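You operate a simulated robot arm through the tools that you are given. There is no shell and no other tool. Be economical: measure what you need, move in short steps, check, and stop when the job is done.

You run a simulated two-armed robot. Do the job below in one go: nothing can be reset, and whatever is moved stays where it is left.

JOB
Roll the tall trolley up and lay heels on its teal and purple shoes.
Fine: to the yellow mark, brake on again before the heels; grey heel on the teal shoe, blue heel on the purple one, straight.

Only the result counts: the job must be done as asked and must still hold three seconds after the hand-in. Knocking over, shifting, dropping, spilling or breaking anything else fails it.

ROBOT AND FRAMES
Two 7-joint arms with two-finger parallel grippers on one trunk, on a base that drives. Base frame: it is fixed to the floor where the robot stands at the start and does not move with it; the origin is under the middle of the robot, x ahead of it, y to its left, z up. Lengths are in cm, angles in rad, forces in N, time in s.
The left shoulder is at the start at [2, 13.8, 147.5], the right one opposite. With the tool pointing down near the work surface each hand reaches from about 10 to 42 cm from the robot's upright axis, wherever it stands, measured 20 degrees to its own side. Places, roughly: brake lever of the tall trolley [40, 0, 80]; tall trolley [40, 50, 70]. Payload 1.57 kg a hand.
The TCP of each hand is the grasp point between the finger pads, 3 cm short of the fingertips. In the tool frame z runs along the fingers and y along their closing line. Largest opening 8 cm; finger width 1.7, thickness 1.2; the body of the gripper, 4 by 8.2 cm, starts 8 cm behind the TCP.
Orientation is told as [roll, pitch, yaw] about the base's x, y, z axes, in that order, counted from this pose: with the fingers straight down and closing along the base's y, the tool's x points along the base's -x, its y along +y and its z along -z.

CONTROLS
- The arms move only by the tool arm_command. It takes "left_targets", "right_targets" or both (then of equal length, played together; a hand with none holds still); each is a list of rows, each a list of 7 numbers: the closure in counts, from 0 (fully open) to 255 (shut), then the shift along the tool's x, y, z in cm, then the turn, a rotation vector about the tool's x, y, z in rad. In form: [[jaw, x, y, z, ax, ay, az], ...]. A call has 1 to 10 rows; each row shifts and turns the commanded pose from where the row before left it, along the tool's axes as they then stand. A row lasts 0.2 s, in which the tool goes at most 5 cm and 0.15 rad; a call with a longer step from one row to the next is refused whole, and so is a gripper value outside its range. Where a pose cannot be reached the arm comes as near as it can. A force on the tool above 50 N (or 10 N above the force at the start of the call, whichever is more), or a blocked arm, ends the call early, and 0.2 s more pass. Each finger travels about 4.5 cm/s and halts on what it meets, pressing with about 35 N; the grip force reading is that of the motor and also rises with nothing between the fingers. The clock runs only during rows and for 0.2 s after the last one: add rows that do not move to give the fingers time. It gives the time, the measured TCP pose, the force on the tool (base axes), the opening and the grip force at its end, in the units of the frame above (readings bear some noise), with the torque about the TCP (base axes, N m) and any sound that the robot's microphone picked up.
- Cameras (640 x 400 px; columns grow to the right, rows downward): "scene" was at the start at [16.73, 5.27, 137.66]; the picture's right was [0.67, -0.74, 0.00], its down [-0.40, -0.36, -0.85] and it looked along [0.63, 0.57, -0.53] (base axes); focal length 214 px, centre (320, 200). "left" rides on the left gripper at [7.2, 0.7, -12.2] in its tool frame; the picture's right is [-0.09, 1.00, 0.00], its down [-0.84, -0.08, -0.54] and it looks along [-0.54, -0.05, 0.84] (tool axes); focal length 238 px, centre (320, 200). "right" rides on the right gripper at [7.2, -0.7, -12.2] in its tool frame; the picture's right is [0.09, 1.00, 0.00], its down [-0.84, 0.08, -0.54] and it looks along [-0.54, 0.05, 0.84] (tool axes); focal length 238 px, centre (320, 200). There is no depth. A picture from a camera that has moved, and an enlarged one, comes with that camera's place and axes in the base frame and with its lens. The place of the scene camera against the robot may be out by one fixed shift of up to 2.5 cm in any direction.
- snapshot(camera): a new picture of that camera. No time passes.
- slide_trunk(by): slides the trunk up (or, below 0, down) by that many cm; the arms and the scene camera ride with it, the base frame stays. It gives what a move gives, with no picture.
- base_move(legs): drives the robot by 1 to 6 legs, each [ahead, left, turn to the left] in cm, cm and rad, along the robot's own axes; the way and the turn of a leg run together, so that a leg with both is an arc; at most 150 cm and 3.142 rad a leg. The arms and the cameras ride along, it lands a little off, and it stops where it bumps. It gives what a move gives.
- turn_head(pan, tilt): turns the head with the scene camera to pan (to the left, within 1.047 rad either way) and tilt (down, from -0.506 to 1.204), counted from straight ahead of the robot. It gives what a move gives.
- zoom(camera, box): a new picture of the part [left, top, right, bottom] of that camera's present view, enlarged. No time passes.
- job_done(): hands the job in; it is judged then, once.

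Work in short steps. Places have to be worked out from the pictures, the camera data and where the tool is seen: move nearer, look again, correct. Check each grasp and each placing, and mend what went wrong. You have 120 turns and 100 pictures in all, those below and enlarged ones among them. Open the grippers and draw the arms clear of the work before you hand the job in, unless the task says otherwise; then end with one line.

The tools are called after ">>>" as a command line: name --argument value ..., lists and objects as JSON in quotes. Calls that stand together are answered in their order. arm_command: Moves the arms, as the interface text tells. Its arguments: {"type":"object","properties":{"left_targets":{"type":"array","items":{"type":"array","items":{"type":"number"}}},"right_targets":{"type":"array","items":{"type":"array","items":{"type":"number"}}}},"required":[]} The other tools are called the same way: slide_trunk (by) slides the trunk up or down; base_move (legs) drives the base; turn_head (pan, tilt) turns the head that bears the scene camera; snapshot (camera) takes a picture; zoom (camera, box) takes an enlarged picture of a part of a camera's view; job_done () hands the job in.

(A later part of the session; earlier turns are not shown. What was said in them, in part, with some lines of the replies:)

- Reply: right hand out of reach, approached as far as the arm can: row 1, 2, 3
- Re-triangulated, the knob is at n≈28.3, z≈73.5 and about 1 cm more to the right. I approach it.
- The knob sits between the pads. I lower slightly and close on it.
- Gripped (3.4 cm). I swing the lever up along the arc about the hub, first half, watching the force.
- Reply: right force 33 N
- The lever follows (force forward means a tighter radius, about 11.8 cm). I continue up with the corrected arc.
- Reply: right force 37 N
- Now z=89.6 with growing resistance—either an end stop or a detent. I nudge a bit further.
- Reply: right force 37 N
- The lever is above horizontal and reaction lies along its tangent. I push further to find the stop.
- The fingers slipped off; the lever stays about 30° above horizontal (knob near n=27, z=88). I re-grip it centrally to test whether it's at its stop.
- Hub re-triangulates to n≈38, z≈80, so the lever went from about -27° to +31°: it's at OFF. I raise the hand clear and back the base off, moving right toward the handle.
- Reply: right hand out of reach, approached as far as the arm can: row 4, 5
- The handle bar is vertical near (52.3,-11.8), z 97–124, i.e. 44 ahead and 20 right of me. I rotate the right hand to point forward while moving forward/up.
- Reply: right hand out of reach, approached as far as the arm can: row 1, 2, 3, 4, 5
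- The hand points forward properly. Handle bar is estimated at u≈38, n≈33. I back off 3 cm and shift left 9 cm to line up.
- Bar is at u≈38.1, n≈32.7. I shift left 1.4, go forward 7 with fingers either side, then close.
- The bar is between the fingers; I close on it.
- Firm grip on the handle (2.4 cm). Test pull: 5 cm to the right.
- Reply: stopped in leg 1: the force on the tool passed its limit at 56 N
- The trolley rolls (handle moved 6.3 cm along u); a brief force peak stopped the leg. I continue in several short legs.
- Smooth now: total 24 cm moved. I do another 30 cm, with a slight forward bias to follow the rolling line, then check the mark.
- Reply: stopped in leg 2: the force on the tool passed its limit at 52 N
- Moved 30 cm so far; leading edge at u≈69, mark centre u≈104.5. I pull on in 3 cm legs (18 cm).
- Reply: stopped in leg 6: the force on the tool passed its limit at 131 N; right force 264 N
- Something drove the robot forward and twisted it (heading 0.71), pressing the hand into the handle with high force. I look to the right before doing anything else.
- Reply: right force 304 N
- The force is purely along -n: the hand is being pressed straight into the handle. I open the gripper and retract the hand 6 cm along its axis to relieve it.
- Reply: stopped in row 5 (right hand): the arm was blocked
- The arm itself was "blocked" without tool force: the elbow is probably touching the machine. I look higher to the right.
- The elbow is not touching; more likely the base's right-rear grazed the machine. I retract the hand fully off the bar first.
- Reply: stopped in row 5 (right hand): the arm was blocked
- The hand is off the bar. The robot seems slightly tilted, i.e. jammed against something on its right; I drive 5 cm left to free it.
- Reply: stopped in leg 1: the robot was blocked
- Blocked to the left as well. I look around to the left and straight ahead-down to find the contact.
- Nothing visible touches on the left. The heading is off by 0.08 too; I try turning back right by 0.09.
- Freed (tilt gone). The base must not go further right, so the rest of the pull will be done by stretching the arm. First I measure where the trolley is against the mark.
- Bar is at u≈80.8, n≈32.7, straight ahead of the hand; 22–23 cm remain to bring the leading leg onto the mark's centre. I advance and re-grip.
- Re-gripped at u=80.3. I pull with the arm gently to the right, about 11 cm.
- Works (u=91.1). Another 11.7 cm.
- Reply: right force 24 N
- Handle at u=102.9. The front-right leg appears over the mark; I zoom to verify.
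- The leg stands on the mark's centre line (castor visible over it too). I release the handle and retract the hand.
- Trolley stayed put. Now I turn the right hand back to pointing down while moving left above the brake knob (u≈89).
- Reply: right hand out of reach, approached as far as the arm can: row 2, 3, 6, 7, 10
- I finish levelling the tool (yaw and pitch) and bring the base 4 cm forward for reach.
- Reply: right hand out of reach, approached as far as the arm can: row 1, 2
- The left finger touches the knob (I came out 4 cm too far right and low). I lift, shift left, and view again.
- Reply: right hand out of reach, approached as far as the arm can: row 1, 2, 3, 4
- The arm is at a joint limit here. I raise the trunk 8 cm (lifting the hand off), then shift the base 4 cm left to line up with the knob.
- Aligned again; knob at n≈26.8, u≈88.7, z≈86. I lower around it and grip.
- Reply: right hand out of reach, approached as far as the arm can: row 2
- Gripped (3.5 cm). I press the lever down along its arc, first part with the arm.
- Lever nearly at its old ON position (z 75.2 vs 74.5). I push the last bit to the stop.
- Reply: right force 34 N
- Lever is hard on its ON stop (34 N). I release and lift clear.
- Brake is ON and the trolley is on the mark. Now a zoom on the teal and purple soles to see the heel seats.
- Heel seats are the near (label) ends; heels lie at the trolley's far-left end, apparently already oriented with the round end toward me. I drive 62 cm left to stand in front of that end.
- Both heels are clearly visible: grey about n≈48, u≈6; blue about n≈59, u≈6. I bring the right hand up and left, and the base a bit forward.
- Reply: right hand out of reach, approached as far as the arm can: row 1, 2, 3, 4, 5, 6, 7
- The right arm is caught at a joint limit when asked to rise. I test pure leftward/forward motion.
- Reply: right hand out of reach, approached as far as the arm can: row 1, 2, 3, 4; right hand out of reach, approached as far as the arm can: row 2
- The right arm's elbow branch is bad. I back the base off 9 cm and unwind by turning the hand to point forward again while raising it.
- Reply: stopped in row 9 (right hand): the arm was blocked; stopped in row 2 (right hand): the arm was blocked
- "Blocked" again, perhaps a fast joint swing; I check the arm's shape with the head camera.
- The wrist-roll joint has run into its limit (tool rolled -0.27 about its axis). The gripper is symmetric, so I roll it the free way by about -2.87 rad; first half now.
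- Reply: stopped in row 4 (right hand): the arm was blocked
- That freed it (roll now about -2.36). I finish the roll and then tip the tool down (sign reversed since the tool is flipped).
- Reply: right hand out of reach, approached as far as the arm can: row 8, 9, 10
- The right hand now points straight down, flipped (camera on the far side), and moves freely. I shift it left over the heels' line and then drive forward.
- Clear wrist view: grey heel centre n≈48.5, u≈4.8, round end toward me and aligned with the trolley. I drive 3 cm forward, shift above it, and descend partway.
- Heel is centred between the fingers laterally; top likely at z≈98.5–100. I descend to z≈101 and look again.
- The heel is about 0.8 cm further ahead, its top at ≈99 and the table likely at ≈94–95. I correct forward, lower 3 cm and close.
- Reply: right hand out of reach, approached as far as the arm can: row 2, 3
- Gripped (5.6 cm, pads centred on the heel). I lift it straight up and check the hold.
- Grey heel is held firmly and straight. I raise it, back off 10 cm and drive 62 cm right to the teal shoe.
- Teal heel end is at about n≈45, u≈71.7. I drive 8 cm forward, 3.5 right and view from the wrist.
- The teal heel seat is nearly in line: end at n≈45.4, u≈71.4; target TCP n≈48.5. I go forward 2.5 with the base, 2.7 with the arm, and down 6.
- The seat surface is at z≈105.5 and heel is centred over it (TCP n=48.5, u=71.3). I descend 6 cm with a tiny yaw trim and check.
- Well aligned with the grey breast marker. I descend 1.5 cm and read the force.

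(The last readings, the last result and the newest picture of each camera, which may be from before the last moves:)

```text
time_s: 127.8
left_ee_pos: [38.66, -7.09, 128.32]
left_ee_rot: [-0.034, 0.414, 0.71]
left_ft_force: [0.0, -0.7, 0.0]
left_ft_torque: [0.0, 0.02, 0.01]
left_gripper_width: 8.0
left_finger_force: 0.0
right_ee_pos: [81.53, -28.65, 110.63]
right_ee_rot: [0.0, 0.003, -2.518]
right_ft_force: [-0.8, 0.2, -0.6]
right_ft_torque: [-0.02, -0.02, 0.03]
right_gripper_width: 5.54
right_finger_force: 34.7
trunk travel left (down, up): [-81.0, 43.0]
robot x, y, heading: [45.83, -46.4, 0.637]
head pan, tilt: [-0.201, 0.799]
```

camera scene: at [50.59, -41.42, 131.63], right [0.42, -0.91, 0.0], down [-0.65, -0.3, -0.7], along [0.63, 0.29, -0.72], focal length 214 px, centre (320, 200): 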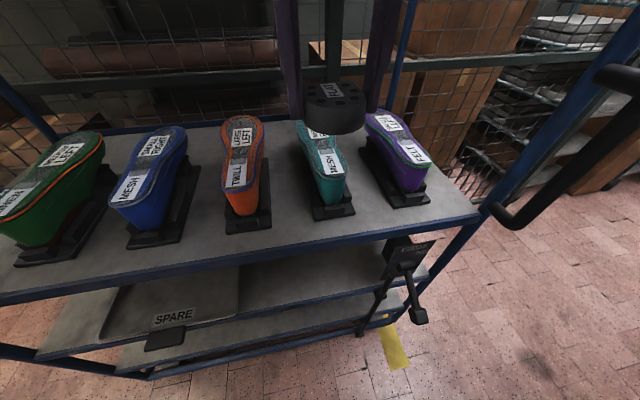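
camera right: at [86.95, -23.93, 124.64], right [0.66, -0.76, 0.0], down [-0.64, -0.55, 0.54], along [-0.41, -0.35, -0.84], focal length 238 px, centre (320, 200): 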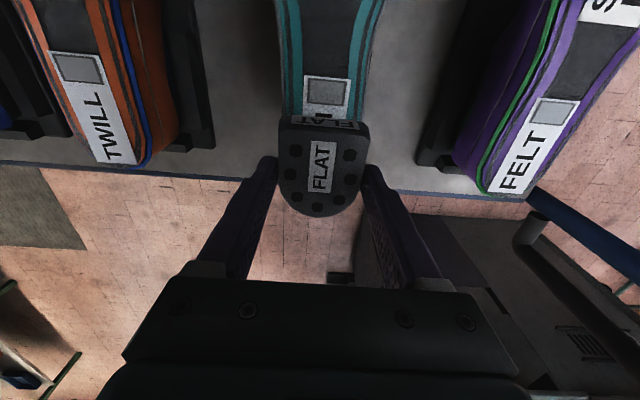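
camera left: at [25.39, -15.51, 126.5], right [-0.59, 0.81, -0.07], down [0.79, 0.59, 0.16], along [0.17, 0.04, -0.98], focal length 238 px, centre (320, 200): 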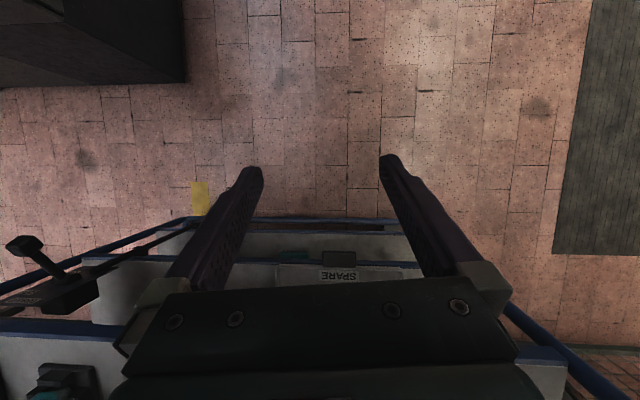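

No contact yet at z=110.6; I continue in 0.4–0.5 cm steps.

>>> arm_command --right_targets '[[255, 0, 0, 0.4, 0, 0, 0], [255, 0, 0, 0, 0, 0, 0]]'

>>> arm_command --right_targets '[[255, 0, 0, 0.4, 0, 0, 0], [255, 0, 0, 0, 0, 0, 0]]'

```text
time_s: 128.4
left_ee_pos: [38.74, -7.06, 128.4]
left_ee_rot: [-0.036, 0.415, 0.709]
left_ft_force: [-0.3, 0.4, 0.0]
left_ft_torque: [-0.03, -0.01, 0.01]
left_gripper_width: 8.0
left_finger_force: 0.0
right_ee_pos: [81.57, -28.59, 110.39]
right_ee_rot: [0.002, 0.003, -2.519]
right_ft_force: [-0.3, 0.4, -0.7]
right_ft_torque: [-0.01, 0.03, -0.03]
right_gripper_width: 5.56
right_finger_force: 35.0
trunk travel left (down, up): [-81.0, 43.0]
robot x, y, heading: [45.69, -46.64, 0.636]
head pan, tilt: [-0.201, 0.799]
```

```text
time_s: 129.0
left_ee_pos: [38.52, -7.05, 128.45]
left_ee_rot: [-0.036, 0.414, 0.709]
left_ft_force: [2.0, 0.4, -0.8]
left_ft_torque: [-0.02, 0.01, 0.0]
left_gripper_width: 8.02
left_finger_force: 0.1
right_ee_pos: [81.62, -28.58, 109.9]
right_ee_rot: [0.0, 0.001, -2.52]
right_ft_force: [-0.7, -0.3, -0.5]
right_ft_torque: [0.01, -0.01, 0.01]
right_gripper_width: 5.57
right_finger_force: 35.0
trunk travel left (down, up): [-81.0, 43.0]
robot x, y, heading: [45.85, -46.98, 0.629]
head pan, tilt: [-0.201, 0.799]
```

Still free at 109.9; I continue.

>>> arm_command --right_targets '[[255, 0, 0, 0.4, 0, 0, 0], [255, 0, 0, 0, 0, 0, 0]]'

>>> arm_command --right_targets '[[255, 0, 0, 0.4, 0, 0, 0], [255, 0, 0, 0, 0, 0, 0]]'

>>> zoom --camera "scene" --box '[290, 90, 410, 240]'

```text
time_s: 129.6
left_ee_pos: [38.73, -7.03, 128.35]
left_ee_rot: [-0.035, 0.413, 0.709]
left_ft_force: [0.6, 0.3, 0.8]
left_ft_torque: [0.0, 0.0, 0.0]
left_gripper_width: 8.01
left_finger_force: 0.0
right_ee_pos: [81.61, -28.68, 109.56]
right_ee_rot: [0.001, 0.003, -2.521]
right_ft_force: [0.8, 0.4, -1.4]
right_ft_torque: [-0.03, -0.01, 0.04]
right_gripper_width: 5.54
right_finger_force: 34.3
trunk travel left (down, up): [-81.0, 43.0]
robot x, y, heading: [45.81, -46.78, 0.636]
head pan, tilt: [-0.201, 0.799]
```

```text
time_s: 130.2
left_ee_pos: [38.61, -7.15, 128.42]
left_ee_rot: [-0.035, 0.414, 0.709]
left_ft_force: [-0.4, -0.5, -0.5]
left_ft_torque: [0.0, 0.0, 0.01]
left_gripper_width: 8.01
left_finger_force: 0.0
right_ee_pos: [81.58, -28.75, 109.12]
right_ee_rot: [0.001, 0.003, -2.519]
right_ft_force: [0.1, 0.1, -0.2]
right_ft_torque: [0.02, -0.02, -0.03]
right_gripper_width: 5.52
right_finger_force: 35.2
trunk travel left (down, up): [-81.0, 43.0]
robot x, y, heading: [45.42, -46.36, 0.627]
head pan, tilt: [-0.201, 0.799]
```

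```text
2.67 times, centred on (350, 165) of scene
camera zoom: at [61.14, -37.97, 131.63], right [0.42, -0.91, 0.0], down [-0.65, -0.3, -0.7], along [0.63, 0.29, -0.72], focal length 572 px, centre (240, 293)
```

zoom: 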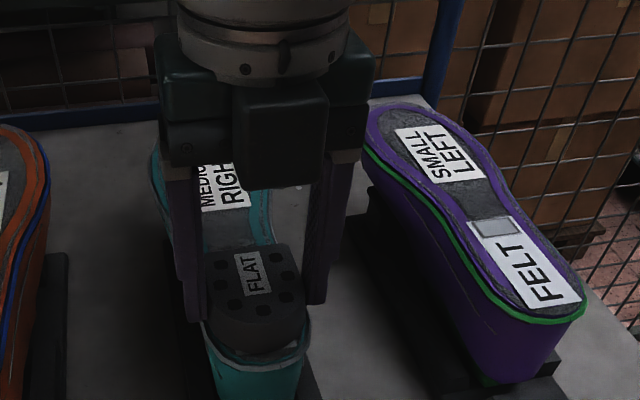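

Nearly seated. I continue down until contact.

>>> arm_command --right_targets '[[255, 0, 0, 0.4, 0, 0, 0], [255, 0, 0, 0, 0, 0, 0]]'

>>> arm_command --right_targets '[[255, 0, 0, 0.3, 0, 0, 0], [255, 0, 0, 0, 0, 0, 0]]'

```text
time_s: 130.8
left_ee_pos: [38.78, -7.15, 128.38]
left_ee_rot: [-0.033, 0.414, 0.709]
left_ft_force: [-0.3, 0.2, -0.4]
left_ft_torque: [-0.01, 0.02, 0.01]
left_gripper_width: 8.0
left_finger_force: 0.0
right_ee_pos: [81.58, -28.64, 108.82]
right_ee_rot: [0.001, 0.004, -2.518]
right_ft_force: [-2.5, -2.6, 12.4]
right_ft_torque: [0.06, -0.27, -0.04]
right_gripper_width: 5.55
right_finger_force: 35.8
trunk travel left (down, up): [-81.0, 43.0]
robot x, y, heading: [45.51, -46.41, 0.632]
head pan, tilt: [-0.201, 0.799]
```

```text
time_s: 131.4
left_ee_pos: [38.63, -7.05, 128.52]
left_ee_rot: [-0.035, 0.413, 0.708]
left_ft_force: [-0.2, 0.1, -0.7]
left_ft_torque: [0.02, 0.0, -0.01]
left_gripper_width: 8.01
left_finger_force: 0.1
right_ee_pos: [81.71, -28.59, 108.7]
right_ee_rot: [-0.001, 0.005, -2.518]
right_ft_force: [-7.5, -6.3, 38.6]
right_ft_torque: [-0.15, 0.23, 0.0]
right_gripper_width: 5.61
right_finger_force: 34.9
trunk travel left (down, up): [-81.0, 43.0]
robot x, y, heading: [45.68, -46.57, 0.634]
head pan, tilt: [-0.201, 0.799]
```

Contact at z≈108.8. I relax the pressure and look before releasing.

>>> arm_command --right_targets '[[255, 0, 0, -0.35, 0, 0, 0], [255, 0, 0, 0, 0, 0, 0]]'

>>> snapshot --camera "right"

```text
time_s: 132.0
left_ee_pos: [38.69, -6.97, 128.39]
left_ee_rot: [-0.035, 0.413, 0.709]
left_ft_force: [-0.3, -0.9, 0.1]
left_ft_torque: [0.0, 0.01, 0.02]
left_gripper_width: 8.02
left_finger_force: 0.1
right_ee_pos: [81.7, -28.79, 108.53]
right_ee_rot: [0.006, 0.002, -2.521]
right_ft_force: [-0.2, 0.8, 1.3]
right_ft_torque: [0.1, -0.05, 0.06]
right_gripper_width: 5.58
right_finger_force: 35.7
trunk travel left (down, up): [-81.0, 43.0]
robot x, y, heading: [45.93, -45.97, 0.631]
head pan, tilt: [-0.201, 0.799]
```

```text
16 pictures are left
camera right: at [87.06, -24.03, 120.77], right [0.65, -0.76, 0.0], down [-0.64, -0.55, 0.54], along [-0.41, -0.36, -0.84], focal length 238 px, centre (320, 200)
```

right: 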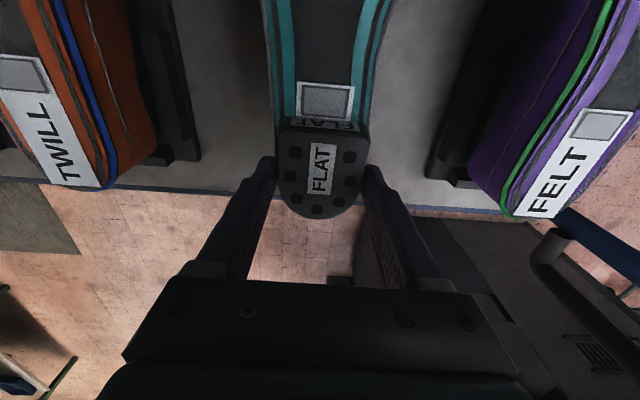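

The heel's straight edge lies right at the marker's near edge, centred. I open and lift away.

>>> arm_command --right_targets '[[120, 0, 0, 0, 0, 0, 0], [60, 0, 0, 0, 0, 0, 0], [0, 0, 0, 0, 0, 0, 0], [0, 0, 0, 0, 0, 0, 0], [0, 0, 0, -1, 0, 0, 0], [0, 0, 0, -3, 0, 0, 0], [0, 0, 0, -4, 0, 0, 0], [0, 0, 0, -4, 0, 0, 0], [0, 0, 0, -4, 0, 0, 0]]'

>>> snapshot --camera "right"

```text
time_s: 134.0
left_ee_pos: [38.52, -7.08, 128.39]
left_ee_rot: [-0.036, 0.414, 0.709]
left_ft_force: [0.1, 0.1, -0.2]
left_ft_torque: [0.0, 0.0, 0.01]
left_gripper_width: 8.02
left_finger_force: 0.1
right_ee_pos: [81.39, -28.81, 124.65]
right_ee_rot: [0.002, 0.003, -2.519]
right_ft_force: [0.2, -0.2, -0.3]
right_ft_torque: [0.0, -0.01, 0.0]
right_gripper_width: 8.01
right_finger_force: 0.0
trunk travel left (down, up): [-81.0, 43.0]
robot x, y, heading: [45.91, -46.95, 0.628]
head pan, tilt: [-0.201, 0.799]
```

```text
15 pictures are left
camera right: at [86.74, -23.97, 136.91], right [0.65, -0.76, 0.0], down [-0.64, -0.55, 0.54], along [-0.41, -0.35, -0.84], focal length 238 px, centre (320, 200)
```

right: 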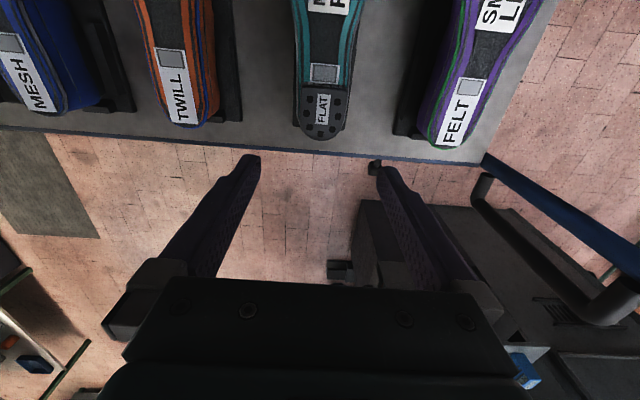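

The grey heel sits straight on the teal shoe. Purple seat is near u≈89, its shoe yawed about 0.1 rad. Now the blue heel (≈n 59.7, u 4.5): I back off, drive left 66.5, and lower the trunk 18 cm for more reach.

>>> base_move --legs '[[-14, 0, 0], [0, 66.5, 0]]'

>>> slide_trunk --by -18

>>> arm_command --right_targets '[[0, 1, 0, -2, 0, 0, 0], [0, 1, 0, -2, 0, 0, 0], [0, 1, 0, -2, 0, 0, 0.01], [0, 0, 0, 0, 0, 0, 0]]'

```text
time_s: 138.6
left_ee_pos: [-12.67, 38.0, 128.39]
left_ee_rot: [-0.035, 0.415, 0.716]
left_ft_force: [-0.8, -1.3, -0.3]
left_ft_torque: [-0.02, -0.04, 0.02]
left_gripper_width: 8.03
left_finger_force: 0.1
right_ee_pos: [30.28, 16.57, 124.73]
right_ee_rot: [0.002, 0.004, -2.515]
right_ft_force: [0.5, 0.0, 0.5]
right_ft_torque: [-0.01, 0.02, 0.01]
right_gripper_width: 8.02
right_finger_force: 0.1
trunk travel left (down, up): [-81.0, 43.0]
robot x, y, heading: [-5.31, -1.31, 0.636]
head pan, tilt: [-0.201, 0.799]
```

```text
time_s: 140.6
left_ee_pos: [-12.61, 38.03, 110.33]
left_ee_rot: [-0.034, 0.414, 0.716]
left_ft_force: [0.2, 1.2, 0.6]
left_ft_torque: [0.03, 0.03, 0.01]
left_gripper_width: 7.99
left_finger_force: 0.0
right_ee_pos: [30.5, 16.55, 106.7]
right_ee_rot: [0.001, 0.002, -2.514]
right_ft_force: [0.4, 0.4, 0.0]
right_ft_torque: [0.03, 0.03, 0.04]
right_gripper_width: 8.01
right_finger_force: 0.1
trunk travel left (down, up): [-63.0, 61.0]
robot x, y, heading: [-5.14, -1.87, 0.64]
head pan, tilt: [-0.201, 0.799]
```

```text
time_s: 141.6
left_ee_pos: [-12.44, 37.99, 110.46]
left_ee_rot: [-0.035, 0.413, 0.715]
left_ft_force: [-0.5, 0.4, 0.7]
left_ft_torque: [0.01, 0.0, -0.02]
left_gripper_width: 8.0
left_finger_force: 0.1
right_ee_pos: [32.69, 18.11, 112.07]
right_ee_rot: [0.002, -0.013, -2.529]
right_ft_force: [-1.1, -0.3, 0.0]
right_ft_torque: [-0.03, -0.01, -0.03]
right_gripper_width: 7.99
right_finger_force: 0.0
trunk travel left (down, up): [-63.0, 61.0]
robot x, y, heading: [-5.85, -1.73, 0.644]
head pan, tilt: [-0.201, 0.799]
```

Aligned at u≈4.8. I drive 15 cm forward (robot n≈9.5) and look.

>>> base_move --legs '[[10, 0, 0], [5, 0, 0]]'

>>> arm_command --right_targets '[[0, 1.5, 0, 0, 0, 0, -0.02], [0, 1.5, 0, 0, 0, 0, 0], [0, 0, 0, 0, 0, 0, 0]]'

>>> snapshot --camera "right"

```text
time_s: 143.3
left_ee_pos: [-0.58, 46.87, 110.39]
left_ee_rot: [-0.036, 0.412, 0.716]
left_ft_force: [0.4, 0.4, -0.5]
left_ft_torque: [-0.01, 0.02, 0.0]
left_gripper_width: 7.98
left_finger_force: 0.1
right_ee_pos: [44.51, 27.27, 112.21]
right_ee_rot: [0.002, -0.01, -2.524]
right_ft_force: [0.7, 0.4, -0.6]
right_ft_torque: [-0.01, 0.0, 0.0]
right_gripper_width: 8.0
right_finger_force: 0.1
trunk travel left (down, up): [-63.0, 61.0]
robot x, y, heading: [6.72, 7.53, 0.639]
head pan, tilt: [-0.201, 0.799]
```

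```text
time_s: 144.1
left_ee_pos: [-0.4, 46.92, 110.42]
left_ee_rot: [-0.036, 0.416, 0.717]
left_ft_force: [0.7, -1.0, -0.5]
left_ft_torque: [-0.01, 0.0, -0.01]
left_gripper_width: 8.01
left_finger_force: 0.1
right_ee_pos: [46.94, 28.86, 111.7]
right_ee_rot: [0.002, -0.02, -2.506]
right_ft_force: [0.8, 0.9, -0.1]
right_ft_torque: [0.01, -0.02, -0.02]
right_gripper_width: 7.98
right_finger_force: 0.0
trunk travel left (down, up): [-63.0, 61.0]
robot x, y, heading: [6.94, 7.63, 0.641]
head pan, tilt: [-0.201, 0.799]
```

```text
14 pictures are left
camera right: at [52.47, 33.89, 123.67], right [0.67, -0.75, 0.0], down [-0.62, -0.55, 0.56], along [-0.42, -0.37, -0.83], focal length 238 px, centre (320, 200)
```

right: 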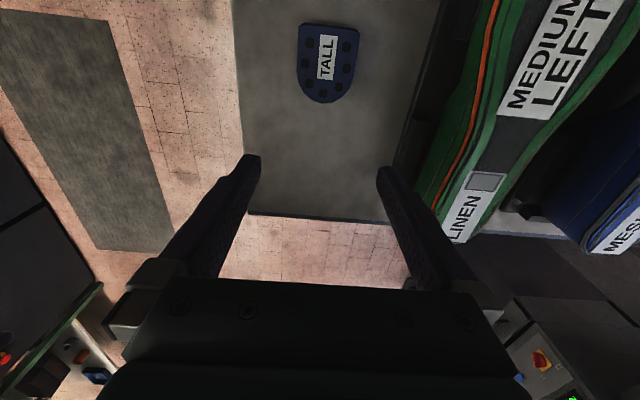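

Blue heel centre is n≈60.4, u≈4.6, aligned. I drive 3 cm further forward, extend, and descend to z≈104.

>>> base_move --legs '[[3, 0, 0]]'

>>> arm_command --right_targets '[[0, 1.2, 0, 1.5, 0, 0, 0], [0, 1.2, 0, 2, 0, 0, 0], [0, 0, 0, 2, 0, 0, 0], [0, 0, 0, 2, 0, 0, 0], [0, 0, 0, 0, 0, 0, 0]]'

>>> snapshot --camera "right"

```text
time_s: 144.9
left_ee_pos: [1.95, 48.69, 110.31]
left_ee_rot: [-0.035, 0.415, 0.716]
left_ft_force: [0.2, 0.0, 0.8]
left_ft_torque: [0.01, -0.02, 0.0]
left_gripper_width: 8.0
left_finger_force: 0.1
right_ee_pos: [49.34, 30.78, 111.69]
right_ee_rot: [0.003, -0.022, -2.501]
right_ft_force: [0.4, 0.8, -0.2]
right_ft_torque: [-0.02, -0.02, 0.03]
right_gripper_width: 7.99
right_finger_force: 0.0
trunk travel left (down, up): [-63.0, 61.0]
robot x, y, heading: [9.07, 9.35, 0.632]
head pan, tilt: [-0.201, 0.799]
```

```text
time_s: 146.1
left_ee_pos: [1.85, 48.77, 110.39]
left_ee_rot: [-0.035, 0.416, 0.715]
left_ft_force: [0.9, -0.7, -0.5]
left_ft_torque: [-0.03, -0.01, 0.0]
left_gripper_width: 8.01
left_finger_force: 0.1
right_ee_pos: [50.15, 30.91, 105.11]
right_ee_rot: [0.004, -0.021, -2.501]
right_ft_force: [-0.7, 0.3, -0.1]
right_ft_torque: [-0.01, 0.01, -0.02]
right_gripper_width: 7.98
right_finger_force: 0.1
right hand out of reach, approached as far as the arm can: row 1, 2
trunk travel left (down, up): [-63.0, 61.0]
robot x, y, heading: [8.83, 9.1, 0.641]
head pan, tilt: [-0.201, 0.799]
```

```text
13 pictures are left
camera right: at [55.62, 35.96, 117.05], right [0.67, -0.74, 0.0], down [-0.62, -0.55, 0.56], along [-0.42, -0.38, -0.83], focal length 238 px, centre (320, 200)
```

right: 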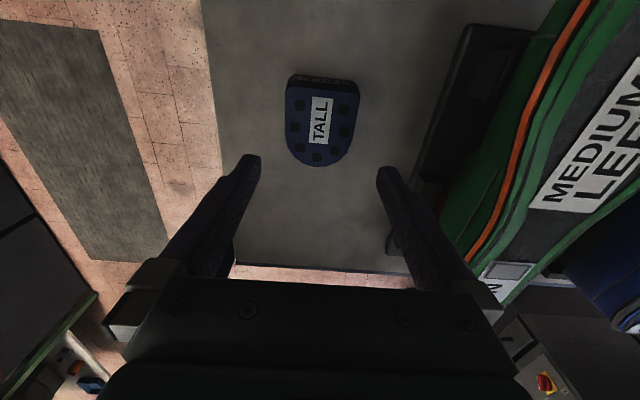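

Arm is at its reach limit; 1.5 cm still missing. I nudge the base 1.6 cm forward, then descend 4.5 cm and close.

>>> base_move --legs '[[1.7, 0, 0]]'

>>> arm_command --right_targets '[[0, 0, 0, 1.5, 0, 0, 0], [0, 0, 0, 1.5, 0, 0, 0], [0, 0, 0, 1.5, 0, 0, 0], [0, 0, 0, 0, 0, 0, 0]]'

>>> snapshot --camera "right"

```text
time_s: 146.9
left_ee_pos: [3.2, 49.74, 110.4]
left_ee_rot: [-0.035, 0.414, 0.716]
left_ft_force: [0.1, 0.0, 0.8]
left_ft_torque: [-0.03, 0.0, -0.01]
left_gripper_width: 7.97
left_finger_force: 0.1
right_ee_pos: [51.41, 31.82, 105.09]
right_ee_rot: [0.004, -0.021, -2.502]
right_ft_force: [-0.5, -0.2, -0.6]
right_ft_torque: [-0.02, 0.01, 0.01]
right_gripper_width: 8.02
right_finger_force: 0.0
trunk travel left (down, up): [-63.0, 61.0]
robot x, y, heading: [10.56, 10.03, 0.638]
head pan, tilt: [-0.201, 0.799]
```

```text
time_s: 147.9
left_ee_pos: [3.39, 49.68, 110.39]
left_ee_rot: [-0.035, 0.415, 0.715]
left_ft_force: [0.8, -0.1, -0.7]
left_ft_torque: [0.02, 0.02, 0.0]
left_gripper_width: 8.01
left_finger_force: 0.0
right_ee_pos: [51.55, 31.64, 100.56]
right_ee_rot: [0.005, -0.021, -2.502]
right_ft_force: [-0.2, -0.6, 0.1]
right_ft_torque: [-0.01, 0.0, -0.02]
right_gripper_width: 8.0
right_finger_force: 0.0
trunk travel left (down, up): [-63.0, 61.0]
robot x, y, heading: [10.49, 10.25, 0.64]
head pan, tilt: [-0.201, 0.799]
```

```text
12 pictures are left
camera right: at [57.0, 36.8, 112.53], right [0.67, -0.74, 0.0], down [-0.62, -0.55, 0.56], along [-0.42, -0.37, -0.83], focal length 238 px, centre (320, 200)
```

right: 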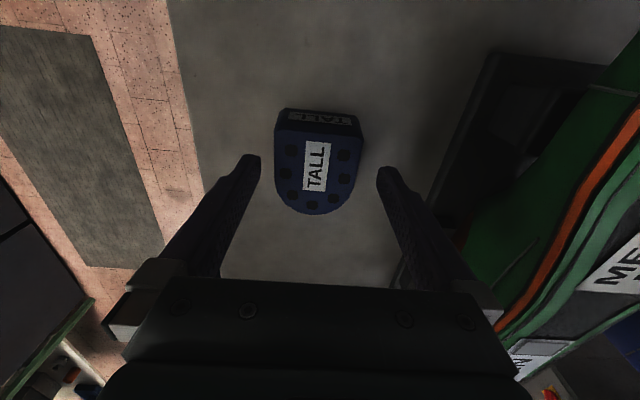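

The blue heel is centred between the fingers. I lower 0.7 cm more and close.

>>> arm_command --right_targets '[[0, 0, 0, 0.7, 0, 0, 0], [0, 0, 0, 0, 0, 0, 0], [255, 0, 0, 0, 0, 0, 0], [255, 0, 0, 0, 0, 0, 0], [255, 0, 0, 0, 0, 0, 0], [255, 0, 0, 0, 0, 0, 0], [255, 0, 0, 0, 0, 0, 0], [255, 0, 0, 0, 0, 0, 0]]'

>>> arm_command --right_targets '[[255, 0, 0, -1, 0, 0, 0], [255, 0, 0, -2, 0, 0, 0], [255, 0, 0, -3, 0, 0, 0], [255, -1, 0, -3, 0, 0, 0], [255, -1, 0, -2, 0, 0, 0], [255, -1, 0, -1, 0, 0, 0], [255, 0, 0, 0, 0, 0, 0]]'

>>> snapshot --camera "right"

```text
time_s: 149.7
left_ee_pos: [3.28, 49.78, 110.38]
left_ee_rot: [-0.036, 0.415, 0.715]
left_ft_force: [-0.6, -0.9, -0.6]
left_ft_torque: [-0.03, 0.01, -0.02]
left_gripper_width: 8.01
left_finger_force: 0.1
right_ee_pos: [51.4, 31.77, 99.98]
right_ee_rot: [0.003, -0.022, -2.503]
right_ft_force: [0.8, 0.0, 0.4]
right_ft_torque: [0.02, -0.01, 0.02]
right_gripper_width: 5.44
right_finger_force: 34.6
trunk travel left (down, up): [-63.0, 61.0]
robot x, y, heading: [10.49, 10.29, 0.639]
head pan, tilt: [-0.201, 0.799]
```

```text
time_s: 151.3
left_ee_pos: [3.34, 49.68, 110.45]
left_ee_rot: [-0.035, 0.416, 0.716]
left_ft_force: [0.9, -0.2, -0.2]
left_ft_torque: [0.0, 0.02, 0.01]
left_gripper_width: 8.0
left_finger_force: 0.0
right_ee_pos: [50.18, 31.78, 111.48]
right_ee_rot: [0.001, -0.039, -2.503]
right_ft_force: [0.3, 0.1, -1.6]
right_ft_torque: [-0.01, 0.0, 0.0]
right_gripper_width: 5.41
right_finger_force: 35.2
right hand out of reach, approached as far as the arm can: row 4, 5, 6
trunk travel left (down, up): [-63.0, 61.0]
robot x, y, heading: [10.33, 10.42, 0.643]
head pan, tilt: [-0.201, 0.799]
```

```text
11 pictures are left
camera right: at [55.87, 36.91, 123.39], right [0.67, -0.74, 0.0], down [-0.61, -0.55, 0.57], along [-0.43, -0.38, -0.82], focal length 238 px, centre (320, 200)
```

right: 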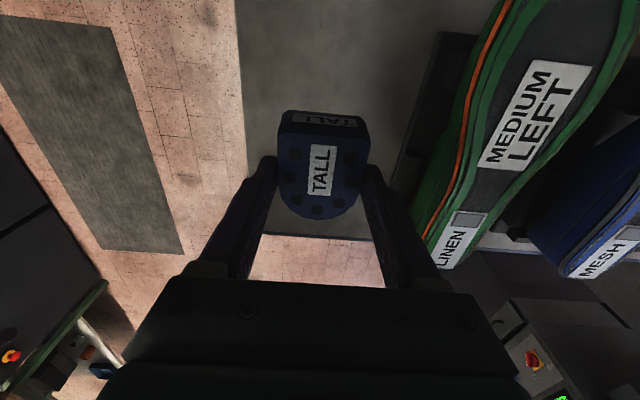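

Blue heel held (5.4 cm). I back off, raise the trunk, and drive right toward the purple shoe.

>>> base_move --legs '[[-14, 0, 0]]'

>>> slide_trunk --by 18

>>> base_move --legs '[[-2, 0, -0.008], [0, -67, 0]]'

```text
time_s: 152.6
left_ee_pos: [-7.99, 41.37, 110.38]
left_ee_rot: [-0.035, 0.412, 0.717]
left_ft_force: [-0.1, 0.2, 0.1]
left_ft_torque: [-0.01, 0.0, -0.01]
left_gripper_width: 8.01
left_finger_force: 0.1
right_ee_pos: [38.9, 23.58, 111.62]
right_ee_rot: [0.003, -0.037, -2.5]
right_ft_force: [-0.1, 0.3, -2.2]
right_ft_torque: [0.0, 0.0, -0.02]
right_gripper_width: 5.44
right_finger_force: 34.9
trunk travel left (down, up): [-63.0, 61.0]
robot x, y, heading: [-0.87, 1.94, 0.639]
head pan, tilt: [-0.201, 0.799]
```

```text
time_s: 154.6
left_ee_pos: [-8.1, 41.41, 128.33]
left_ee_rot: [-0.034, 0.415, 0.717]
left_ft_force: [-0.7, -1.0, -0.2]
left_ft_torque: [0.01, -0.03, -0.04]
left_gripper_width: 8.0
left_finger_force: 0.0
right_ee_pos: [38.89, 23.52, 129.43]
right_ee_rot: [0.003, -0.04, -2.499]
right_ft_force: [0.3, 0.2, -0.7]
right_ft_torque: [-0.03, -0.01, 0.01]
right_gripper_width: 5.44
right_finger_force: 35.6
trunk travel left (down, up): [-81.0, 43.0]
robot x, y, heading: [-0.85, 2.17, 0.639]
head pan, tilt: [-0.201, 0.799]
```

```text
time_s: 158.6
left_ee_pos: [29.05, -12.38, 128.41]
left_ee_rot: [-0.036, 0.414, 0.711]
left_ft_force: [0.0, -0.1, 0.1]
left_ft_torque: [0.01, -0.03, -0.02]
left_gripper_width: 7.99
left_finger_force: 0.1
right_ee_pos: [76.08, -30.46, 129.4]
right_ee_rot: [0.002, -0.039, -2.507]
right_ft_force: [0.1, -0.2, -1.3]
right_ft_torque: [0.02, 0.0, 0.01]
right_gripper_width: 5.42
right_finger_force: 35.1
trunk travel left (down, up): [-81.0, 43.0]
robot x, y, heading: [36.26, -51.8, 0.631]
head pan, tilt: [-0.201, 0.799]
```

I go 3 forward, 6 right, then slide the hand 13 cm right with a yaw trim for the purple shoe, and look.

>>> base_move --legs '[[3, 0, 0], [0, -6, 0]]'

>>> arm_command --right_targets '[[255, 0, 2, 0, 0, 0, -0.03], [255, 0, 2.5, 0, 0, 0, -0.03], [255, 0, 2.5, 0, 0, 0, -0.04], [255, -0.3, 2.5, 0.5, 0, 0, 0], [255, -0.3, 2.5, 1, 0, 0, 0], [255, 0, 1, 1, 0, 0, 0], [255, 0, 0, 0, 0, 0, 0]]'

>>> snapshot --camera "right"

```text
time_s: 160.0
left_ee_pos: [35.36, -15.54, 128.34]
left_ee_rot: [-0.035, 0.414, 0.709]
left_ft_force: [0.0, 0.7, -0.1]
left_ft_torque: [-0.02, 0.01, 0.0]
left_gripper_width: 8.0
left_finger_force: 0.0
right_ee_pos: [82.02, -33.66, 129.48]
right_ee_rot: [0.004, -0.04, -2.508]
right_ft_force: [0.3, -0.3, -1.6]
right_ft_torque: [0.02, 0.02, 0.0]
right_gripper_width: 5.44
right_finger_force: 34.8
trunk travel left (down, up): [-81.0, 43.0]
robot x, y, heading: [42.25, -54.93, 0.634]
head pan, tilt: [-0.201, 0.799]
```

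```text
time_s: 161.6
left_ee_pos: [35.33, -15.45, 128.43]
left_ee_rot: [-0.035, 0.413, 0.71]
left_ft_force: [0.0, -0.7, -0.8]
left_ft_torque: [0.01, -0.02, 0.0]
left_gripper_width: 7.99
left_finger_force: 0.0
right_ee_pos: [91.41, -42.47, 127.38]
right_ee_rot: [0.0, -0.041, -2.405]
right_ft_force: [-0.7, -0.3, -1.6]
right_ft_torque: [0.02, -0.01, 0.02]
right_gripper_width: 5.43
right_finger_force: 35.6
right hand out of reach, approached as far as the arm can: row 1, 2, 3, 4, 5
trunk travel left (down, up): [-81.0, 43.0]
robot x, y, heading: [42.33, -54.87, 0.629]
head pan, tilt: [-0.201, 0.799]
```

```text
10 pictures are left
camera right: at [96.54, -36.74, 139.22], right [0.74, -0.68, 0.0], down [-0.55, -0.6, 0.58], along [-0.39, -0.42, -0.82], focal length 238 px, centre (320, 200)
```

right: 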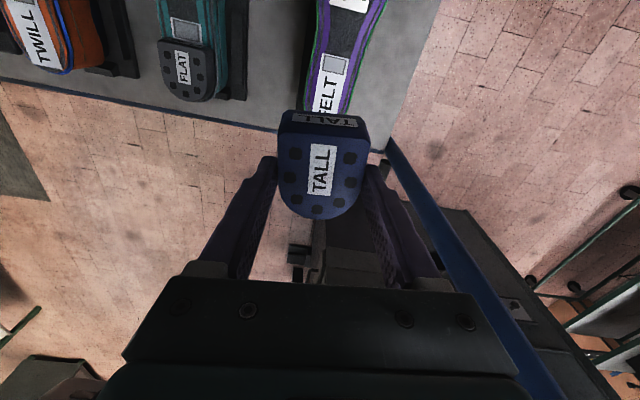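

Rect marker of the purple seat triangulates to n≈52.9, u≈89.4, z≈103.7. I zoom for the shoe's exact axis.

>>> zoom --camera "right" --box '[250, 0, 410, 120]'

```text
3.33 times, centred on (330, 60) of right
camera zoom: at [96.54, -36.74, 139.22], right [0.74, -0.68, 0.0], down [-0.55, -0.6, 0.58], along [-0.39, -0.42, -0.82], focal length 794 px, centre (287, 667)
```

zoom: 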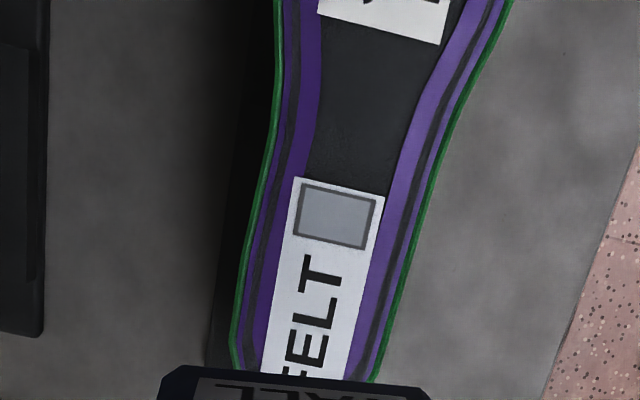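

The purple shoe is actually nearly parallel to the trolley (heading ≈0.645). I undo the yaw trim, bring the base 4 cm forward for margin and set the hand at n≈48.6, u≈89.1, lowering to z≈116.

>>> base_move --legs '[[4, 0, 0]]'

>>> arm_command --right_targets '[[255, -1, 0, 0.5, 0, 0, 0.045], [255, -1, 0.3, 1, 0, 0, 0.045], [255, -1, 0.3, 2, 0, 0, 0], [255, -0.8, 0, 2, 0, 0, 0], [255, 0, 0, 2, 0, 0, 0], [255, 0, 0, 2, 0, 0, 0], [255, 0, 0, 1.5, 0, 0, 0], [255, 0, 0, 0, 0, 0, 0]]'

>>> snapshot --camera "right"

```text
time_s: 162.5
left_ee_pos: [38.39, -13.14, 128.29]
left_ee_rot: [-0.036, 0.416, 0.709]
left_ft_force: [0.3, -0.5, 0.2]
left_ft_torque: [0.02, -0.04, 0.04]
left_gripper_width: 8.02
left_finger_force: 0.0
right_ee_pos: [94.47, -39.98, 127.4]
right_ee_rot: [-0.001, -0.041, -2.408]
right_ft_force: [0.4, -0.2, -1.5]
right_ft_torque: [0.03, -0.01, 0.04]
right_gripper_width: 5.44
right_finger_force: 35.3
trunk travel left (down, up): [-81.0, 43.0]
robot x, y, heading: [45.59, -52.57, 0.63]
head pan, tilt: [-0.201, 0.799]
```

```text
time_s: 164.3
left_ee_pos: [38.51, -13.14, 128.4]
left_ee_rot: [-0.035, 0.415, 0.71]
left_ft_force: [0.6, 0.0, -0.6]
left_ft_torque: [0.01, 0.01, 0.02]
left_gripper_width: 7.99
left_finger_force: 0.0
right_ee_pos: [94.89, -40.81, 116.7]
right_ee_rot: [0.002, -0.043, -2.499]
right_ft_force: [0.1, -0.5, -2.3]
right_ft_torque: [0.02, -0.03, 0.04]
right_gripper_width: 5.43
right_finger_force: 35.1
right hand out of reach, approached as far as the arm can: row 1, 2, 3, 4
trunk travel left (down, up): [-81.0, 43.0]
robot x, y, heading: [45.78, -52.73, 0.637]
head pan, tilt: [-0.201, 0.799]
```

```text
8 pictures are left
camera right: at [100.57, -35.52, 128.51], right [0.67, -0.74, 0.0], down [-0.6, -0.55, 0.58], along [-0.43, -0.39, -0.82], focal length 238 px, centre (320, 200)
```

right: 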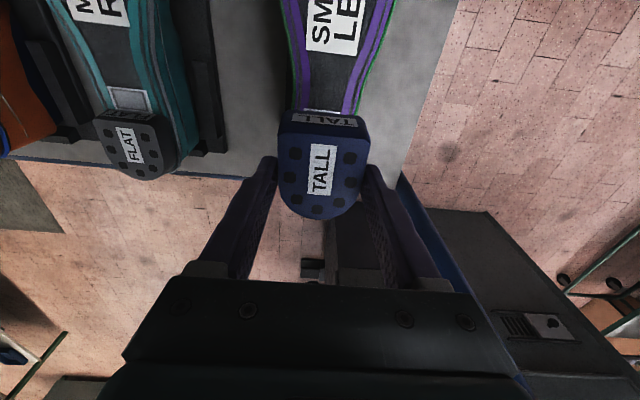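

Position lags 3.6 cm too far ahead (n=52.2). I pull back now at the lower height and fix the small pitch.

>>> arm_command --right_targets '[[255, -1, 0, 0, 0, 0.02, 0], [255, -1, 0, 0, 0, 0, 0], [255, -1, 0, 0.5, 0, 0, 0], [255, -0.6, 0, 0.5, 0, 0, 0], [255, 0, 0, 0, 0, 0, 0]]'

>>> snapshot --camera "right"

```text
time_s: 165.5
left_ee_pos: [38.47, -13.0, 128.3]
left_ee_rot: [-0.034, 0.413, 0.712]
left_ft_force: [0.6, -0.5, 0.1]
left_ft_torque: [0.0, 0.0, -0.01]
left_gripper_width: 7.97
left_finger_force: 0.0
right_ee_pos: [95.05, -40.69, 115.29]
right_ee_rot: [0.003, -0.024, -2.497]
right_ft_force: [1.0, -0.2, -2.8]
right_ft_torque: [0.01, -0.01, 0.04]
right_gripper_width: 5.42
right_finger_force: 35.5
right hand out of reach, approached as far as the arm can: row 1, 2, 3, 4
trunk travel left (down, up): [-81.0, 43.0]
robot x, y, heading: [45.27, -52.68, 0.631]
head pan, tilt: [-0.201, 0.799]
```

```text
7 pictures are left
camera right: at [100.58, -35.58, 127.28], right [0.67, -0.74, 0.0], down [-0.61, -0.56, 0.56], along [-0.42, -0.38, -0.83], focal length 238 px, centre (320, 200)
```

right: 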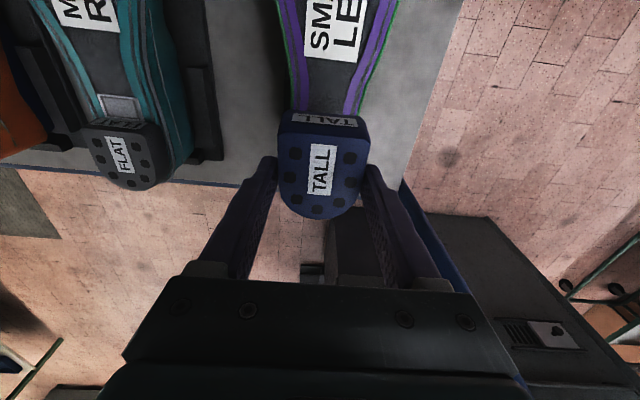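

The arm refuses to retract here, so I back the base 3.6 cm instead.

>>> base_move --legs '[[-3.6, 0, 0]]'

```text
time_s: 166.4
left_ee_pos: [35.75, -15.24, 128.3]
left_ee_rot: [-0.035, 0.413, 0.71]
left_ft_force: [0.3, 0.4, -0.4]
left_ft_torque: [0.0, -0.02, -0.03]
left_gripper_width: 8.0
left_finger_force: 0.1
right_ee_pos: [92.28, -42.82, 115.38]
right_ee_rot: [0.005, -0.025, -2.496]
right_ft_force: [-0.2, -0.1, -0.8]
right_ft_torque: [0.05, 0.01, 0.02]
right_gripper_width: 5.44
right_finger_force: 34.9
trunk travel left (down, up): [-81.0, 43.0]
robot x, y, heading: [43.02, -54.58, 0.634]
head pan, tilt: [-0.201, 0.799]
```

TCP now n≈48.9, u≈89.2. I lower 4 cm and look.

>>> arm_command --right_targets '[[255, 0, 0, 1, 0, 0, 0], [255, 0, 0, 1.5, 0, 0, 0], [255, 0, 0, 1.5, 0, 0, 0], [255, 0, 0, 0, 0, 0, 0]]'

>>> snapshot --camera "right"

```text
time_s: 167.4
left_ee_pos: [35.56, -15.17, 128.51]
left_ee_rot: [-0.035, 0.415, 0.71]
left_ft_force: [1.7, 0.3, -0.6]
left_ft_torque: [0.04, -0.01, 0.03]
left_gripper_width: 8.02
left_finger_force: 0.0
right_ee_pos: [91.77, -43.18, 111.51]
right_ee_rot: [0.004, -0.025, -2.499]
right_ft_force: [-0.3, 0.1, -0.9]
right_ft_torque: [0.02, -0.02, 0.01]
right_gripper_width: 5.43
right_finger_force: 35.1
right hand out of reach, approached as far as the arm can: row 3
trunk travel left (down, up): [-81.0, 43.0]
robot x, y, heading: [42.83, -54.77, 0.634]
head pan, tilt: [-0.201, 0.799]
```

```text
6 pictures are left
camera right: at [97.26, -38.06, 123.41], right [0.67, -0.74, 0.0], down [-0.61, -0.56, 0.56], along [-0.42, -0.38, -0.83], focal length 238 px, centre (320, 200)
```

right: 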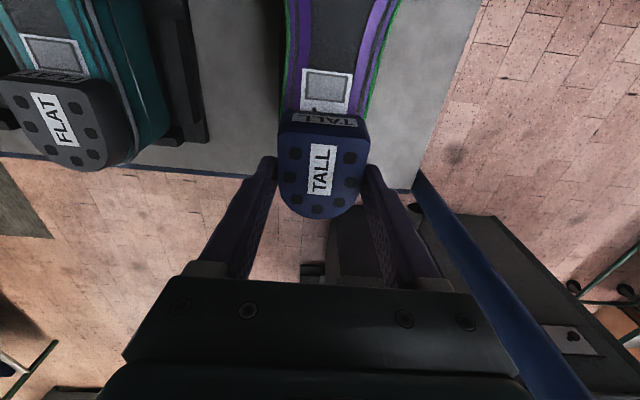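

At n≈48.3 near the reach limit. I give the base 1.5 cm forward and read where the hand lands.

>>> base_move --legs '[[1.5, 0, 0]]'

>>> arm_command --right_targets '[[255, -0.6, 0, 0.3, 0, 0, 0], [255, -0.5, 0, 0.3, 0, 0, 0], [255, 0, 0, 0, 0, 0, 0]]'

```text
time_s: 168.2
left_ee_pos: [36.67, -14.34, 128.4]
left_ee_rot: [-0.034, 0.413, 0.711]
left_ft_force: [0.1, -0.5, -0.2]
left_ft_torque: [-0.03, 0.02, -0.02]
left_gripper_width: 7.97
left_finger_force: 0.0
right_ee_pos: [92.97, -42.23, 111.48]
right_ee_rot: [0.004, -0.024, -2.496]
right_ft_force: [0.0, -0.1, -1.7]
right_ft_torque: [0.0, 0.02, 0.0]
right_gripper_width: 5.44
right_finger_force: 34.9
trunk travel left (down, up): [-81.0, 43.0]
robot x, y, heading: [43.65, -54.05, 0.635]
head pan, tilt: [-0.201, 0.799]
```

```text
time_s: 168.9
left_ee_pos: [36.81, -14.28, 128.38]
left_ee_rot: [-0.035, 0.415, 0.71]
left_ft_force: [0.3, -0.7, 0.3]
left_ft_torque: [0.0, 0.0, 0.02]
left_gripper_width: 7.99
left_finger_force: 0.0
right_ee_pos: [92.68, -42.5, 110.76]
right_ee_rot: [0.002, -0.028, -2.495]
right_ft_force: [0.3, 1.1, -0.9]
right_ft_torque: [-0.01, -0.02, -0.01]
right_gripper_width: 5.44
right_finger_force: 35.5
right hand out of reach, approached as far as the arm can: row 1, 2
trunk travel left (down, up): [-81.0, 43.0]
robot x, y, heading: [44.03, -54.11, 0.634]
head pan, tilt: [-0.201, 0.799]
```

n=49.4 now; I retract 0.8 cm more.

>>> arm_command --right_targets '[[255, -0.5, 0, 0, 0, 0, 0], [255, -0.4, 0, 0.2, 0, 0, 0], [255, 0, 0, 0, 0, 0, 0]]'

```text
time_s: 169.8
left_ee_pos: [36.82, -14.2, 128.51]
left_ee_rot: [-0.035, 0.414, 0.711]
left_ft_force: [0.2, -0.3, -0.5]
left_ft_torque: [0.01, 0.0, -0.02]
left_gripper_width: 8.03
left_finger_force: 0.1
right_ee_pos: [92.56, -42.45, 110.42]
right_ee_rot: [0.003, -0.025, -2.496]
right_ft_force: [0.2, 1.0, -0.9]
right_ft_torque: [-0.02, 0.01, 0.0]
right_gripper_width: 5.44
right_finger_force: 35.2
right hand out of reach, approached as far as the arm can: row 1, 2
trunk travel left (down, up): [-81.0, 43.0]
robot x, y, heading: [43.6, -53.66, 0.628]
head pan, tilt: [-0.201, 0.799]
```

>>> arm_command --right_targets '[[255, -0.6, 0, 0, 0, 0, 0], [255, -0.6, 0, 0, 0, 0, 0], [255, 0, 0, 0, 0, 0, 0]]'

```text
time_s: 170.6
left_ee_pos: [36.78, -14.34, 128.35]
left_ee_rot: [-0.033, 0.413, 0.71]
left_ft_force: [0.3, 0.3, 0.9]
left_ft_torque: [0.03, 0.0, 0.0]
left_gripper_width: 7.99
left_finger_force: 0.0
right_ee_pos: [92.5, -42.61, 110.47]
right_ee_rot: [0.003, -0.026, -2.494]
right_ft_force: [-0.2, -0.6, -1.1]
right_ft_torque: [-0.01, -0.01, -0.03]
right_gripper_width: 5.41
right_finger_force: 35.0
right hand out of reach, approached as far as the arm can: row 1, 2
trunk travel left (down, up): [-81.0, 43.0]
robot x, y, heading: [43.66, -53.69, 0.633]
head pan, tilt: [-0.201, 0.799]
```

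The arm won't retract; I use the base for the last 0.6 cm.

>>> base_move --legs '[[-0.7, 0, 0]]'

>>> arm_command --right_targets '[[255, 0, 0, 0.6, 0, 0, 0], [255, 0, 0, 0, 0, 0, 0]]'

```text
time_s: 171.3
left_ee_pos: [36.26, -14.73, 128.43]
left_ee_rot: [-0.034, 0.414, 0.71]
left_ft_force: [0.0, 0.1, 0.8]
left_ft_torque: [-0.05, 0.01, 0.02]
left_gripper_width: 8.02
left_finger_force: 0.1
right_ee_pos: [92.04, -43.06, 110.47]
right_ee_rot: [0.003, -0.027, -2.497]
right_ft_force: [-0.7, -0.5, -0.6]
right_ft_torque: [0.0, -0.02, 0.0]
right_gripper_width: 5.43
right_finger_force: 34.7
trunk travel left (down, up): [-81.0, 43.0]
robot x, y, heading: [43.68, -53.94, 0.635]
head pan, tilt: [-0.201, 0.799]
```

```text
time_s: 171.9
left_ee_pos: [36.43, -14.77, 128.43]
left_ee_rot: [-0.033, 0.412, 0.711]
left_ft_force: [-1.0, -0.7, 0.2]
left_ft_torque: [-0.02, 0.0, 0.03]
left_gripper_width: 8.01
left_finger_force: 0.0
right_ee_pos: [92.21, -42.86, 110.21]
right_ee_rot: [0.003, -0.022, -2.496]
right_ft_force: [-7.6, -2.4, 35.8]
right_ft_torque: [-0.06, 0.21, 0.0]
right_gripper_width: 5.46
right_finger_force: 34.7
trunk travel left (down, up): [-81.0, 43.0]
robot x, y, heading: [43.26, -54.08, 0.633]
head pan, tilt: [-0.201, 0.799]
```

Contact (z≈110.2). I relax the pressure and check the alignment.

>>> arm_command --right_targets '[[255, 0, 0, -0.35, 0, 0, 0], [255, 0, 0, 0, 0, 0, 0]]'

>>> snapshot --camera "right"

```text
time_s: 172.5
left_ee_pos: [36.32, -14.62, 128.47]
left_ee_rot: [-0.035, 0.415, 0.711]
left_ft_force: [0.7, 0.1, 0.3]
left_ft_torque: [-0.03, 0.01, 0.0]
left_gripper_width: 7.99
left_finger_force: 0.0
right_ee_pos: [92.17, -42.89, 110.03]
right_ee_rot: [0.004, -0.024, -2.498]
right_ft_force: [1.9, 3.0, 7.1]
right_ft_torque: [0.32, -0.26, -0.01]
right_gripper_width: 5.46
right_finger_force: 35.4
trunk travel left (down, up): [-81.0, 43.0]
robot x, y, heading: [43.27, -54.17, 0.634]
head pan, tilt: [-0.201, 0.799]
```

```text
5 pictures are left
camera right: at [97.66, -37.79, 122.05], right [0.67, -0.74, 0.0], down [-0.61, -0.55, 0.56], along [-0.42, -0.38, -0.83], focal length 238 px, centre (320, 200)
```

right: 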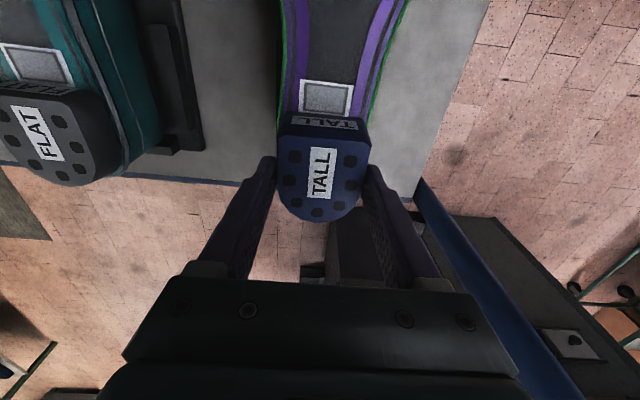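

The straight edge again meets the grey marker's near edge and is centred. I release and lift.

>>> arm_command --right_targets '[[120, 0, 0, 0, 0, 0, 0], [60, 0, 0, 0, 0, 0, 0], [0, 0, 0, 0, 0, 0, 0], [0, 0, 0, 0, 0, 0, 0], [0, 0, 0, -1, 0, 0, 0], [0, 0, 0, -3, 0, 0, 0], [0, 0, 0, -3, 0, 0, 0], [0, 0, 0, -3, 0, 0, 0], [0, 0, 0, -3, 0, 0, 0]]'

>>> snapshot --camera "right"

```text
time_s: 174.5
left_ee_pos: [36.31, -14.73, 128.35]
left_ee_rot: [-0.036, 0.414, 0.708]
left_ft_force: [-0.3, -0.5, 0.4]
left_ft_torque: [0.04, 0.01, 0.02]
left_gripper_width: 7.99
left_finger_force: 0.0
right_ee_pos: [93.18, -41.82, 123.04]
right_ee_rot: [0.005, -0.03, -2.496]
right_ft_force: [-0.3, -0.9, 0.0]
right_ft_torque: [-0.01, -0.01, 0.0]
right_gripper_width: 7.98
right_finger_force: 0.0
right hand out of reach, approached as far as the arm can: row 6, 7
trunk travel left (down, up): [-81.0, 43.0]
robot x, y, heading: [43.26, -54.18, 0.634]
head pan, tilt: [-0.201, 0.799]
```

```text
4 pictures are left
camera right: at [98.73, -36.75, 135.02], right [0.67, -0.74, 0.0], down [-0.61, -0.55, 0.57], along [-0.42, -0.38, -0.82], focal length 238 px, centre (320, 200)
```

right: 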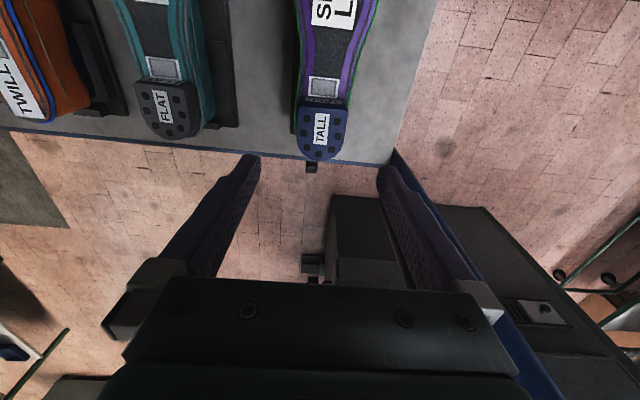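

Both heels are seated. I back the base away to clear the work and take a final check.

>>> base_move --legs '[[-15, 0, 0]]'

>>> turn_head --pan -0.35 --tilt 0.7

>>> snapshot --camera "scene"

```text
time_s: 175.8
left_ee_pos: [24.21, -23.52, 128.37]
left_ee_rot: [-0.033, 0.413, 0.712]
left_ft_force: [0.1, 0.2, 0.0]
left_ft_torque: [0.01, 0.01, 0.02]
left_gripper_width: 7.99
left_finger_force: 0.0
right_ee_pos: [81.38, -50.64, 123.02]
right_ee_rot: [0.004, -0.026, -2.494]
right_ft_force: [0.2, -0.3, 0.5]
right_ft_torque: [-0.02, -0.01, 0.0]
right_gripper_width: 8.0
right_finger_force: 0.0
trunk travel left (down, up): [-81.0, 43.0]
robot x, y, heading: [31.2, -63.11, 0.634]
head pan, tilt: [-0.201, 0.799]
```

```text
time_s: 176.6
left_ee_pos: [24.26, -23.47, 128.44]
left_ee_rot: [-0.034, 0.412, 0.711]
left_ft_force: [0.8, -0.1, -0.9]
left_ft_torque: [0.02, -0.01, 0.0]
left_gripper_width: 7.99
left_finger_force: 0.1
right_ee_pos: [81.24, -50.56, 123.02]
right_ee_rot: [0.002, -0.027, -2.495]
right_ft_force: [0.7, -0.8, -0.3]
right_ft_torque: [-0.01, -0.05, 0.04]
right_gripper_width: 8.03
right_finger_force: 0.1
trunk travel left (down, up): [-81.0, 43.0]
robot x, y, heading: [31.67, -63.28, 0.634]
head pan, tilt: [-0.351, 0.7]
```

```text
3 pictures are left
camera scene: at [47.67, -55.35, 132.46], right [0.28, -0.96, 0.0], down [-0.62, -0.18, -0.76], along [0.73, 0.21, -0.64], focal length 214 px, centre (320, 200)
```

scene: 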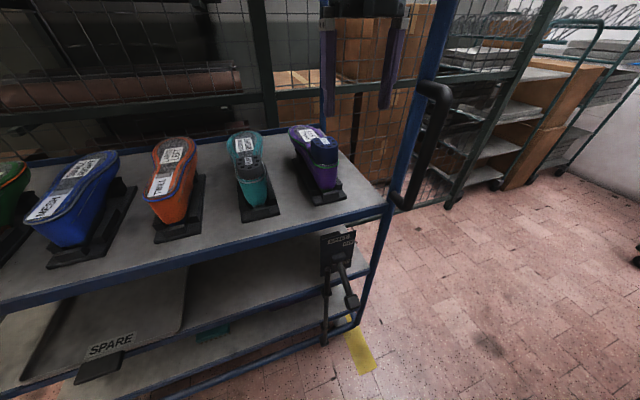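

>>> zoom --camera "scene" --box '[220, 110, 360, 220]'

>>> zoom --camera "scene" --box '[280, 220, 420, 380]'

```text
3.64 times, centred on (290, 165) of scene
camera zoom: at [47.67, -55.35, 132.46], right [0.28, -0.96, 0.0], down [-0.62, -0.18, -0.76], along [0.73, 0.21, -0.64], focal length 780 px, centre (429, 327)
```

zoom: 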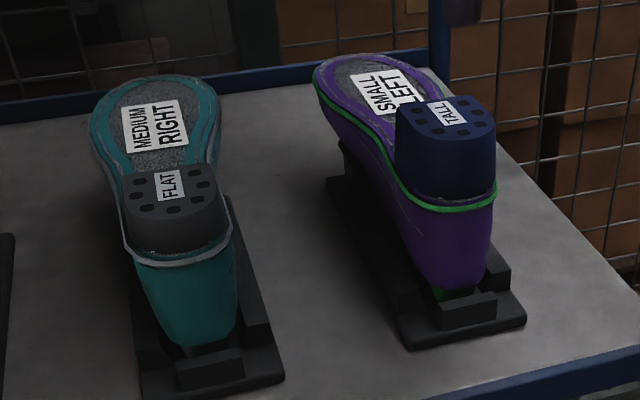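

```text
2.50 times, centred on (350, 300) of scene
camera zoom: at [47.67, -55.35, 132.46], right [0.28, -0.96, 0.0], down [-0.62, -0.18, -0.76], along [0.73, 0.21, -0.64], focal length 536 px, centre (245, -50)
```

zoom: 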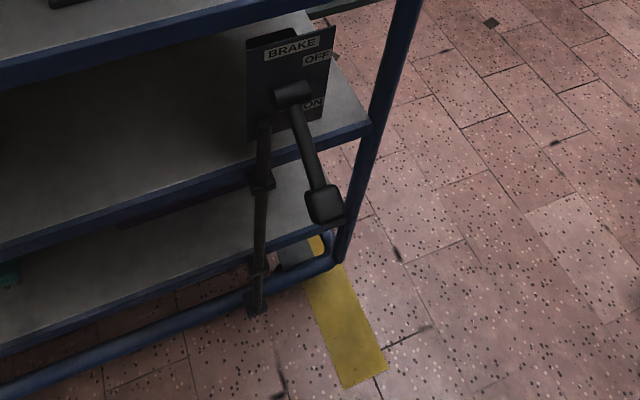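

Both heels sit flush and straight on their shoes, the brake lever is at ON and the leg stands on the mark. Both grippers are open and clear, so I hand in.

>>> job_done

```text
The job is handed in.
```

The tall trolley stands with its leading leg on the yellow mark and the brake back on, with the grey heel on the teal shoe and the blue heel on the purple one, both straight. Partway through the pull the robot jammed on something at its right, probably the machine there, and freed itself; I never saw what it touched.
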